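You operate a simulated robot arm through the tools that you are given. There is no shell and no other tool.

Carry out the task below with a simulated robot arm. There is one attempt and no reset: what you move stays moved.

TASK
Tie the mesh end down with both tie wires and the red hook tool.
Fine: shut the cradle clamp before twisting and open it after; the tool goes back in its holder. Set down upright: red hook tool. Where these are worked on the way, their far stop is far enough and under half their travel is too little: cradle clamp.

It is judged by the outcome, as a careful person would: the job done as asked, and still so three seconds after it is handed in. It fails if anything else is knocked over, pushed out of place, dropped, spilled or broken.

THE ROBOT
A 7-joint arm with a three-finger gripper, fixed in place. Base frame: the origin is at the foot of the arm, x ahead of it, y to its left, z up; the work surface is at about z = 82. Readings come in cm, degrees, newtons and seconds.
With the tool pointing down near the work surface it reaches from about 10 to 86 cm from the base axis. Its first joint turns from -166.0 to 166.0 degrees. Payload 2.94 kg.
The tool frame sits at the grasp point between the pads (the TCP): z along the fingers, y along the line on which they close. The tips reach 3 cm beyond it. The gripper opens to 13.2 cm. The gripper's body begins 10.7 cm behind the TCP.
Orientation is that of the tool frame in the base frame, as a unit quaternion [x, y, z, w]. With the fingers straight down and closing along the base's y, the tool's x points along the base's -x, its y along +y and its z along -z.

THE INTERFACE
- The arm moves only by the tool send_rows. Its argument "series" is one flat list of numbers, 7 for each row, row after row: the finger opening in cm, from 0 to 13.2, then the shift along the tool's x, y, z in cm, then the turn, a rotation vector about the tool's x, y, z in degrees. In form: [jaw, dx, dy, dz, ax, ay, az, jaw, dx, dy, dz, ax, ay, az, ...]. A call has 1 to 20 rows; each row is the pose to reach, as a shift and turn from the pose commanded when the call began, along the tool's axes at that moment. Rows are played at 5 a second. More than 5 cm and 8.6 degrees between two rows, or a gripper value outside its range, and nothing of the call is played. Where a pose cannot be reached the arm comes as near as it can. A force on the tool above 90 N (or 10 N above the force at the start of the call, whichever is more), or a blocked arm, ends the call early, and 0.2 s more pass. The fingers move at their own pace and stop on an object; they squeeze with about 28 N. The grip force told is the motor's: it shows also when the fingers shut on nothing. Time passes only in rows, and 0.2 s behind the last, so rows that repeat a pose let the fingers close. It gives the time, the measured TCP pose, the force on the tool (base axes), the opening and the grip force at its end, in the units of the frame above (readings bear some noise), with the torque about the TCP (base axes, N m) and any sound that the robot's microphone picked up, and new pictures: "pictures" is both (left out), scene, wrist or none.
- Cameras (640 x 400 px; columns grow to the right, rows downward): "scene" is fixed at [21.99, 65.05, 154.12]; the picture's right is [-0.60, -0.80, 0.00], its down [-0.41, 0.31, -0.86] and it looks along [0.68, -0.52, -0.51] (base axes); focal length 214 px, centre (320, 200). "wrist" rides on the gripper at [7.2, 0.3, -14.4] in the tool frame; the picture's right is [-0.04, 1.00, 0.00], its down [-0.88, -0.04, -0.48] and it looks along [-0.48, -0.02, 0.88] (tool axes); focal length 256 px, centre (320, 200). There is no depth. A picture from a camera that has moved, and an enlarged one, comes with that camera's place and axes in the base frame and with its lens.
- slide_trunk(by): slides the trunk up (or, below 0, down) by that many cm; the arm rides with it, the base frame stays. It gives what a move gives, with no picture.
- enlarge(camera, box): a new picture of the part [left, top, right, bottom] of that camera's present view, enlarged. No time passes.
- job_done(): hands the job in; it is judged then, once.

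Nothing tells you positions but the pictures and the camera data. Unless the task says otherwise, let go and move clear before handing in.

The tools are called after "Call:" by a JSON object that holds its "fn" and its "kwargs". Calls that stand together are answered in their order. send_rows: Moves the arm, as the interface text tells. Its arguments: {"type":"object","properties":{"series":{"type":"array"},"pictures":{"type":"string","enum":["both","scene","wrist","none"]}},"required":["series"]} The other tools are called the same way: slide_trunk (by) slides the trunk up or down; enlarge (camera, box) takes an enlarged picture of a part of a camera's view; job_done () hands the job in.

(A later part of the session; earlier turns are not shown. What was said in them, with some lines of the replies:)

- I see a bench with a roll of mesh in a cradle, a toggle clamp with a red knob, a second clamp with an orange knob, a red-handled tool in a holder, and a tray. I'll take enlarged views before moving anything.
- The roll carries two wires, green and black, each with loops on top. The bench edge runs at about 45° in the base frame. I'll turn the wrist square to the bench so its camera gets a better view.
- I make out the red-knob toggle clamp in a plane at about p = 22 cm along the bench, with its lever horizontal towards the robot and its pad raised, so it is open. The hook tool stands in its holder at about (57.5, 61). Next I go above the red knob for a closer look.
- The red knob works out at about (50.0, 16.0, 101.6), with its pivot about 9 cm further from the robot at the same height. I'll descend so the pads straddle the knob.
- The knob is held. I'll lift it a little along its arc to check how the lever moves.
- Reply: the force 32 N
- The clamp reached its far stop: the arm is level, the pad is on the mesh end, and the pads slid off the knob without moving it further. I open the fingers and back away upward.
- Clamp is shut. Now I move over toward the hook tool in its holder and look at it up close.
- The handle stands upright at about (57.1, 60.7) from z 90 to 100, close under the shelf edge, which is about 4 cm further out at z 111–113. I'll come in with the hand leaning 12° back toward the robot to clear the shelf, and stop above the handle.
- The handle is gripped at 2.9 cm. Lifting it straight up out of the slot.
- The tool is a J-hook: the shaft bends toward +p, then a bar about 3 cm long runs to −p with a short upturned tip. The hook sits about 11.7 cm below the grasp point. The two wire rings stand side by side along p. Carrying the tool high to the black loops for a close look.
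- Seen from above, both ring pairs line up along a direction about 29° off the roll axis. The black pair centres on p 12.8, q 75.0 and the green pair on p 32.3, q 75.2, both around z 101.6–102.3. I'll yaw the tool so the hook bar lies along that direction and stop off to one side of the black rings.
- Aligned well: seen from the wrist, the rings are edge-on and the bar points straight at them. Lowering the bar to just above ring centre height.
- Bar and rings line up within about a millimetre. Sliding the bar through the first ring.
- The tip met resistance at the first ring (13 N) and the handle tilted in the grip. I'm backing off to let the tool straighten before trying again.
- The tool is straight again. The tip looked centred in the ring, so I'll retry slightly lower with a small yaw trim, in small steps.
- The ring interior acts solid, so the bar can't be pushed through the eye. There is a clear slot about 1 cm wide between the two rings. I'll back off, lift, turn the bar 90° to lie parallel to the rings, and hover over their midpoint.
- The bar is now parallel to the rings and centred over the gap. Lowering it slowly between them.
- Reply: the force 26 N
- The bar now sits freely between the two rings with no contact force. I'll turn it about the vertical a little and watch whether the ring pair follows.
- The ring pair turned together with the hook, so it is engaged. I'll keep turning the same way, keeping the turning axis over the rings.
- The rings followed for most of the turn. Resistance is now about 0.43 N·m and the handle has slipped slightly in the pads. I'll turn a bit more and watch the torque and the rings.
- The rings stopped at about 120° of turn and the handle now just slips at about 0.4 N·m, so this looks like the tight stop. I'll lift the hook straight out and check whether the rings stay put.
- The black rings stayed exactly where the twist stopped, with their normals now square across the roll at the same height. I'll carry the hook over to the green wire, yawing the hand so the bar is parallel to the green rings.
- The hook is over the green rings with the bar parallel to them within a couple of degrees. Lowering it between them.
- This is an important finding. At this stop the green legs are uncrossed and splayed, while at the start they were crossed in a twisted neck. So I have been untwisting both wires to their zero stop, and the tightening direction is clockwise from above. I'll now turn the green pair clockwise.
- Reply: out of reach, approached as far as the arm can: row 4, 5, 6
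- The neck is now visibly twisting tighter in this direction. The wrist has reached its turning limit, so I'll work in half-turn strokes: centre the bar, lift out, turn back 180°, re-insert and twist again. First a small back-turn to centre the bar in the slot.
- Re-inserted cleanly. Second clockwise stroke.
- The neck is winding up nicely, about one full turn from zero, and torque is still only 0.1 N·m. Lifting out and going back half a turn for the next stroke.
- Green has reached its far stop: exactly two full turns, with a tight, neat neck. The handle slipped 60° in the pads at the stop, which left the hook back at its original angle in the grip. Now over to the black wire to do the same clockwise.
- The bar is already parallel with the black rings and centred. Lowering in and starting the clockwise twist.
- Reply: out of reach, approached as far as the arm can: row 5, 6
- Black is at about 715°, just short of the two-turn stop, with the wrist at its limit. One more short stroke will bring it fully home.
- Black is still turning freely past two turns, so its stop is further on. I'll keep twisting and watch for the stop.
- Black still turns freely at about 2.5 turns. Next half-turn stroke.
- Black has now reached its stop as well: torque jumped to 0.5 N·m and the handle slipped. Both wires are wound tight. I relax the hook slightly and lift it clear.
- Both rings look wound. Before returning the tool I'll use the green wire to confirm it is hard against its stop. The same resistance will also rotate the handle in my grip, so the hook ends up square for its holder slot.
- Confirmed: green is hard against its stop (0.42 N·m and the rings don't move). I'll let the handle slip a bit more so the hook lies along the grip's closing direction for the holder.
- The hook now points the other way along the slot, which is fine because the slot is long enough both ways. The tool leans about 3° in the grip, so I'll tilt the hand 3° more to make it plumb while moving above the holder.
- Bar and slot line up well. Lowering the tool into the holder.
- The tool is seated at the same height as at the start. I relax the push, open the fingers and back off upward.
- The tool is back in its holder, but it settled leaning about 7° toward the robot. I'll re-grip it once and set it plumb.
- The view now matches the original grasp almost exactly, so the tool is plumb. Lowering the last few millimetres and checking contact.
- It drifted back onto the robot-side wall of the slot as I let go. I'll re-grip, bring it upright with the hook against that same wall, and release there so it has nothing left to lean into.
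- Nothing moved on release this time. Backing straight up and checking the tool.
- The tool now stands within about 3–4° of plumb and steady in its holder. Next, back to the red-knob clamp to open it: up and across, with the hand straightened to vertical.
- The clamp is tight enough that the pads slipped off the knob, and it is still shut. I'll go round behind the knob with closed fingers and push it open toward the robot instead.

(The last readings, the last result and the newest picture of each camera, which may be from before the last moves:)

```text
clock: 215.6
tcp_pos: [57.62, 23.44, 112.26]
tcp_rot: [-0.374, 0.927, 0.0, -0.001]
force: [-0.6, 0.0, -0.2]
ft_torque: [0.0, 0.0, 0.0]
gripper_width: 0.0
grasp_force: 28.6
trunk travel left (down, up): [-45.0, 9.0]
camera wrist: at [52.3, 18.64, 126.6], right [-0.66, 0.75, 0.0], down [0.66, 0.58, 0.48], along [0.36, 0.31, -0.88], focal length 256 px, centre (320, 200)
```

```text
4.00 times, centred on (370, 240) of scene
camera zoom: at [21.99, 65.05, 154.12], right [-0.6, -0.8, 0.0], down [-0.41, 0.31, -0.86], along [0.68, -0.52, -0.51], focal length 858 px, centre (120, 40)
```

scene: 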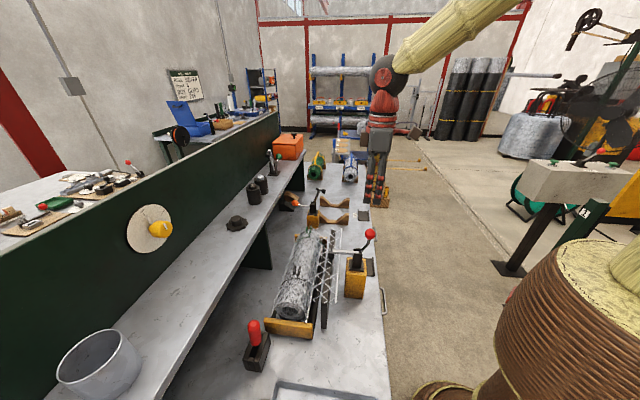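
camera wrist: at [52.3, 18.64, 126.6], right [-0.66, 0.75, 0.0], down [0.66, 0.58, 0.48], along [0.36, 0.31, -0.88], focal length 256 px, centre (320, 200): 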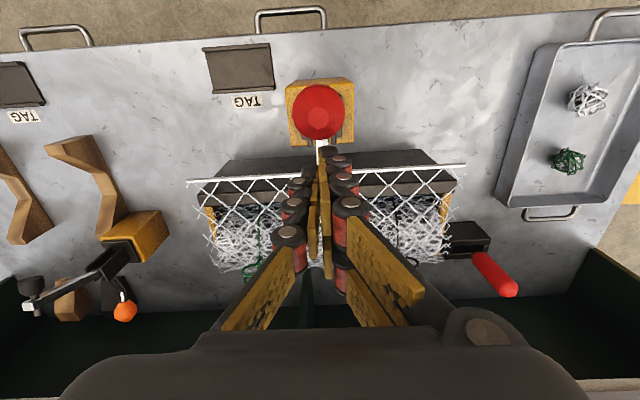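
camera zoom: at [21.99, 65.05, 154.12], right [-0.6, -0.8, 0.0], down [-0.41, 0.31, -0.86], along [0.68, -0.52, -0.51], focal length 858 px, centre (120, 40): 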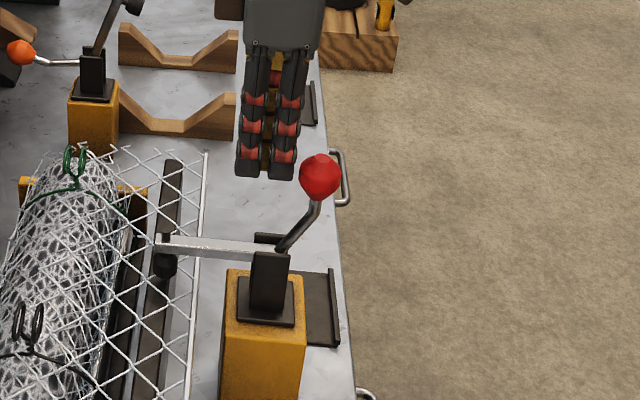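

Call:
{"fn": "send_rows", "kwargs": {"series": [0, 0.9, 0, 0, 0, 0, 0, 0, 1.5, 0, 0, 0, 0, 0, 0, 1.87, 0, 0.0, 0, 0, 0, 0, 2.27, 0, 0.18, 0, 0, 0, 0, 2.67, 0, 0.36, 0, 0, 0, 0, 3.05, 0, 0.6, 0, 0, 0, 0, 3.44, 0, 0.86, 0, 0, 0, 0, 3.44, 0, 0.86, 0, 0, 0], "pictures": "none"}}

Call:
{"fn": "enlarge", "kwargs": {"camera": "scene", "box": [310, 190, 430, 290]}}

```text
clock: 217.4
tcp_pos: [55.28, 21.06, 111.52]
tcp_rot: [-0.374, 0.927, 0.0, -0.002]
force: [2.6, 2.4, 2.9]
ft_torque: [0.04, 0.01, -0.01]
gripper_width: 0.04
grasp_force: 28.7
trunk travel left (down, up): [-45.0, 9.0]
```

```text
4.00 times, centred on (370, 240) of scene
camera zoom: at [21.99, 65.05, 154.12], right [-0.6, -0.8, 0.0], down [-0.41, 0.31, -0.86], along [0.68, -0.52, -0.51], focal length 858 px, centre (120, 40)
```

zoom: 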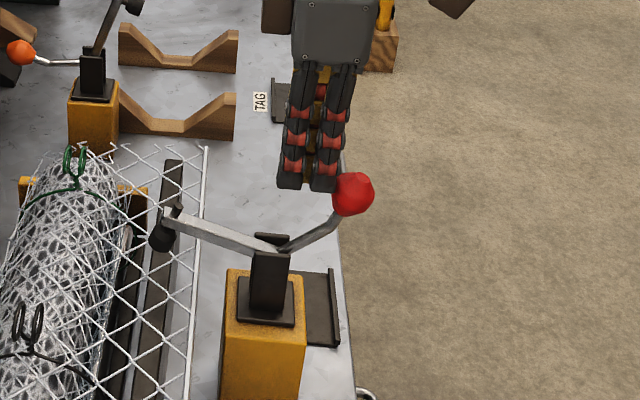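

The lever is swinging open and the mesh edge stays down on the roll side. Continuing to push the lever back.

Call:
{"fn": "send_rows", "kwargs": {"series": [0, 0.37, 0, 0.27, 0, 0, 0, 0, 0.73, 0, 0.53, 0, 0, 0, 0, 1.38, 0, 1.15, 0, 0, 0, 0, 2.0, 0, 1.8, 0, 0, 0, 0, 2.55, 0, 2.53, 0, 0, 0, 0, 3.04, 0, 3.3, 0, 0, 0, 0, 3.04, 0, 3.3, 0, 0, 0], "pictures": "none"}}

Call:
{"fn": "enlarge", "kwargs": {"camera": "scene", "box": [310, 190, 430, 290]}}

```text
clock: 219.0
tcp_pos: [53.17, 18.95, 108.14]
tcp_rot: [-0.374, 0.927, 0.0, -0.001]
force: [0.0, 0.4, -0.8]
ft_torque: [-0.04, -0.04, -0.02]
gripper_width: 0.03
grasp_force: 28.2
trunk travel left (down, up): [-45.0, 9.0]
```

```text
4.00 times, centred on (370, 240) of scene
camera zoom: at [21.99, 65.05, 154.12], right [-0.6, -0.8, 0.0], down [-0.41, 0.31, -0.86], along [0.68, -0.52, -0.51], focal length 858 px, centre (120, 40)
```

zoom: 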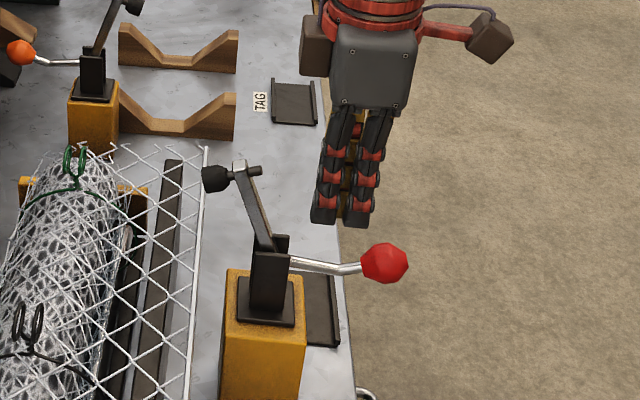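

The clamp is fully open again, with its lever flat as at the start, and the mesh end stays down, held by the two ties. I back the hand well clear and do a final inspection.

Call:
{"fn": "send_rows", "kwargs": {"series": [0, 0, 0, -4, 0, 0, 0, 0, 0, 0, -8, 0, 0, 0, 2, 0, 0, -12, 0, 0, 0, 5, 1, 1, -16, 0, 0, 0, 8, 2, 3, -20, 0, 0, 0, 10, 3, 5, -24, 0, 0, 0, 12, 4, 7, -28, 0, 0, 0, 12, 5, 9, -31, 0, 0, 0, 12, 5, 9, -31, 0, 0, 0]}}

Call:
{"fn": "enlarge", "kwargs": {"camera": "scene", "box": [260, 210, 400, 310]}}

Call:
{"fn": "enlarge", "kwargs": {"camera": "scene", "box": [225, 300, 305, 385]}}

Call:
{"fn": "enlarge", "kwargs": {"camera": "wrist", "box": [180, 100, 420, 250]}}

```text
clock: 221.0
tcp_pos: [43.31, 22.05, 139.1]
tcp_rot: [-0.374, 0.927, -0.001, -0.001]
force: [-0.1, 0.3, -0.1]
ft_torque: [-0.03, 0.05, 0.0]
gripper_width: 10.14
grasp_force: 0.0
trunk travel left (down, up): [-45.0, 9.0]
camera wrist: at [37.98, 17.19, 153.5], right [-0.66, 0.75, 0.0], down [0.66, 0.58, 0.47], along [0.36, 0.31, -0.88], focal length 256 px, centre (320, 200)
```

scene: 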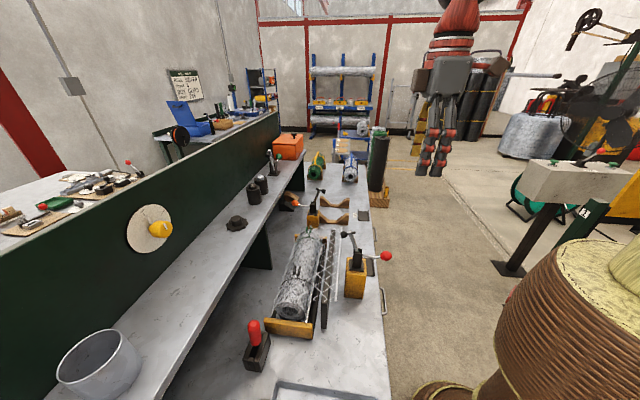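
wrist: 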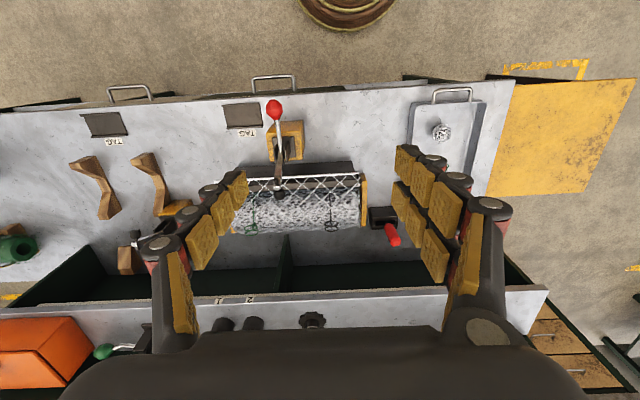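

```text
4.00 times, centred on (330, 260) of scene
camera zoom: at [21.99, 65.05, 154.12], right [-0.6, -0.8, 0.0], down [-0.41, 0.31, -0.86], along [0.68, -0.52, -0.51], focal length 858 px, centre (280, -40)
```

zoom: 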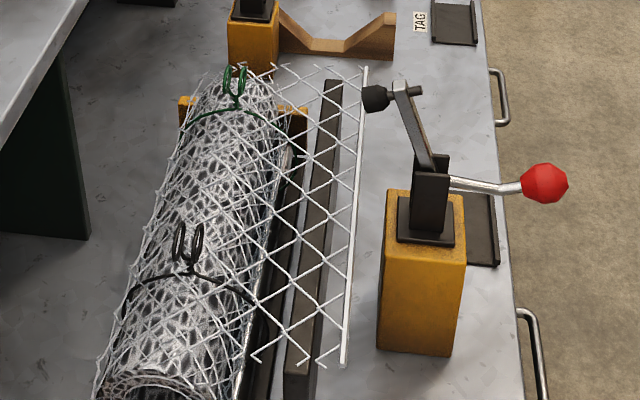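

```text
4.71 times, centred on (265, 342) of scene
camera zoom: at [21.99, 65.05, 154.12], right [-0.6, -0.8, 0.0], down [-0.41, 0.31, -0.86], along [0.68, -0.52, -0.51], focal length 1009 px, centre (579, -471)
```

zoom: 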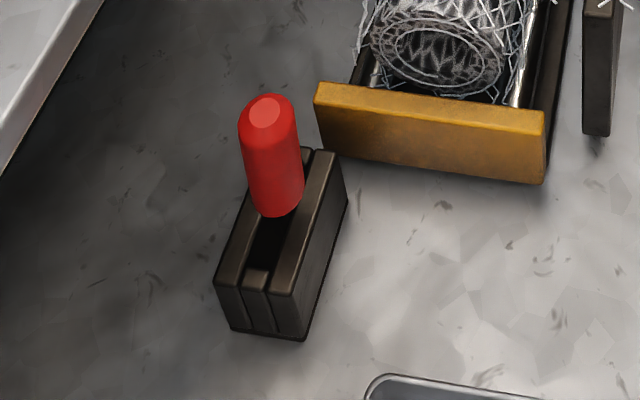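

```text
2.67 times, centred on (300, 175) of wrist
camera zoom: at [37.98, 17.19, 153.5], right [-0.66, 0.75, 0.0], down [0.66, 0.58, 0.47], along [0.36, 0.31, -0.88], focal length 683 px, centre (373, 267)
```

zoom: 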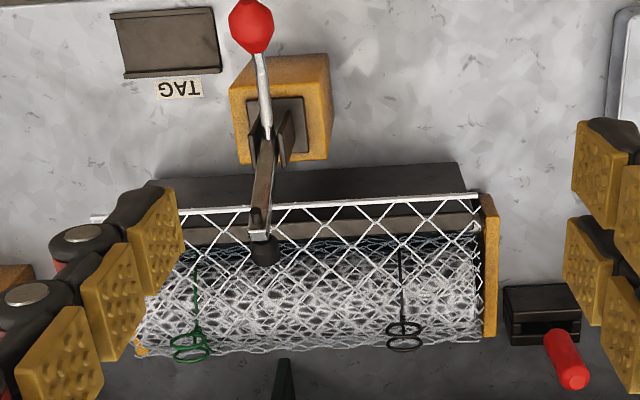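

Everything checks out in the final pictures:
- **Ties:** both wires are wound to their stops and the rings have not unwound.
- **Clamp:** fully open.
- **Mesh:** the end stays down.
- **Tool:** standing in its holder, about 3–4° off plumb.
- **Hand:** clear of the bench.

Handing the job in.

Call:
{"fn": "job_done", "kwargs": {}}

```text
The job is handed in.
```

I tied the mesh end down with both wires and handed the job in. After I opened the clamp, the mesh end stayed where the clamp had pressed it.

- **Clamp:** I shut the red-knob cradle clamp to its far stop before twisting and opened it fully afterwards. While I was closing it, and again when I first tried to open it, my grip slipped off the knob. I finished opening it by pushing the lever from behind.
- **Tie wires:** I first turned both wires the wrong way, which untwisted them. I then wound both the other way, green to about 2 turns and black to about 2.5, each to a firm stop. The rings hadn't moved when I checked at the end.
- **How the hook turned them:** It wouldn't pass through the rings, so I turned each pair with the hook's bar lowered between its two rings.
- **Hook tool:** It is back in its holder and steady, leaning about 3–4° toward the robot. It sits turned 180° from how it started and roughly half a centimetre lower. It took two re-grips to get it that straight.

Nothing else looked moved or knocked over in the final pictures, and the hand is clear of the bench.
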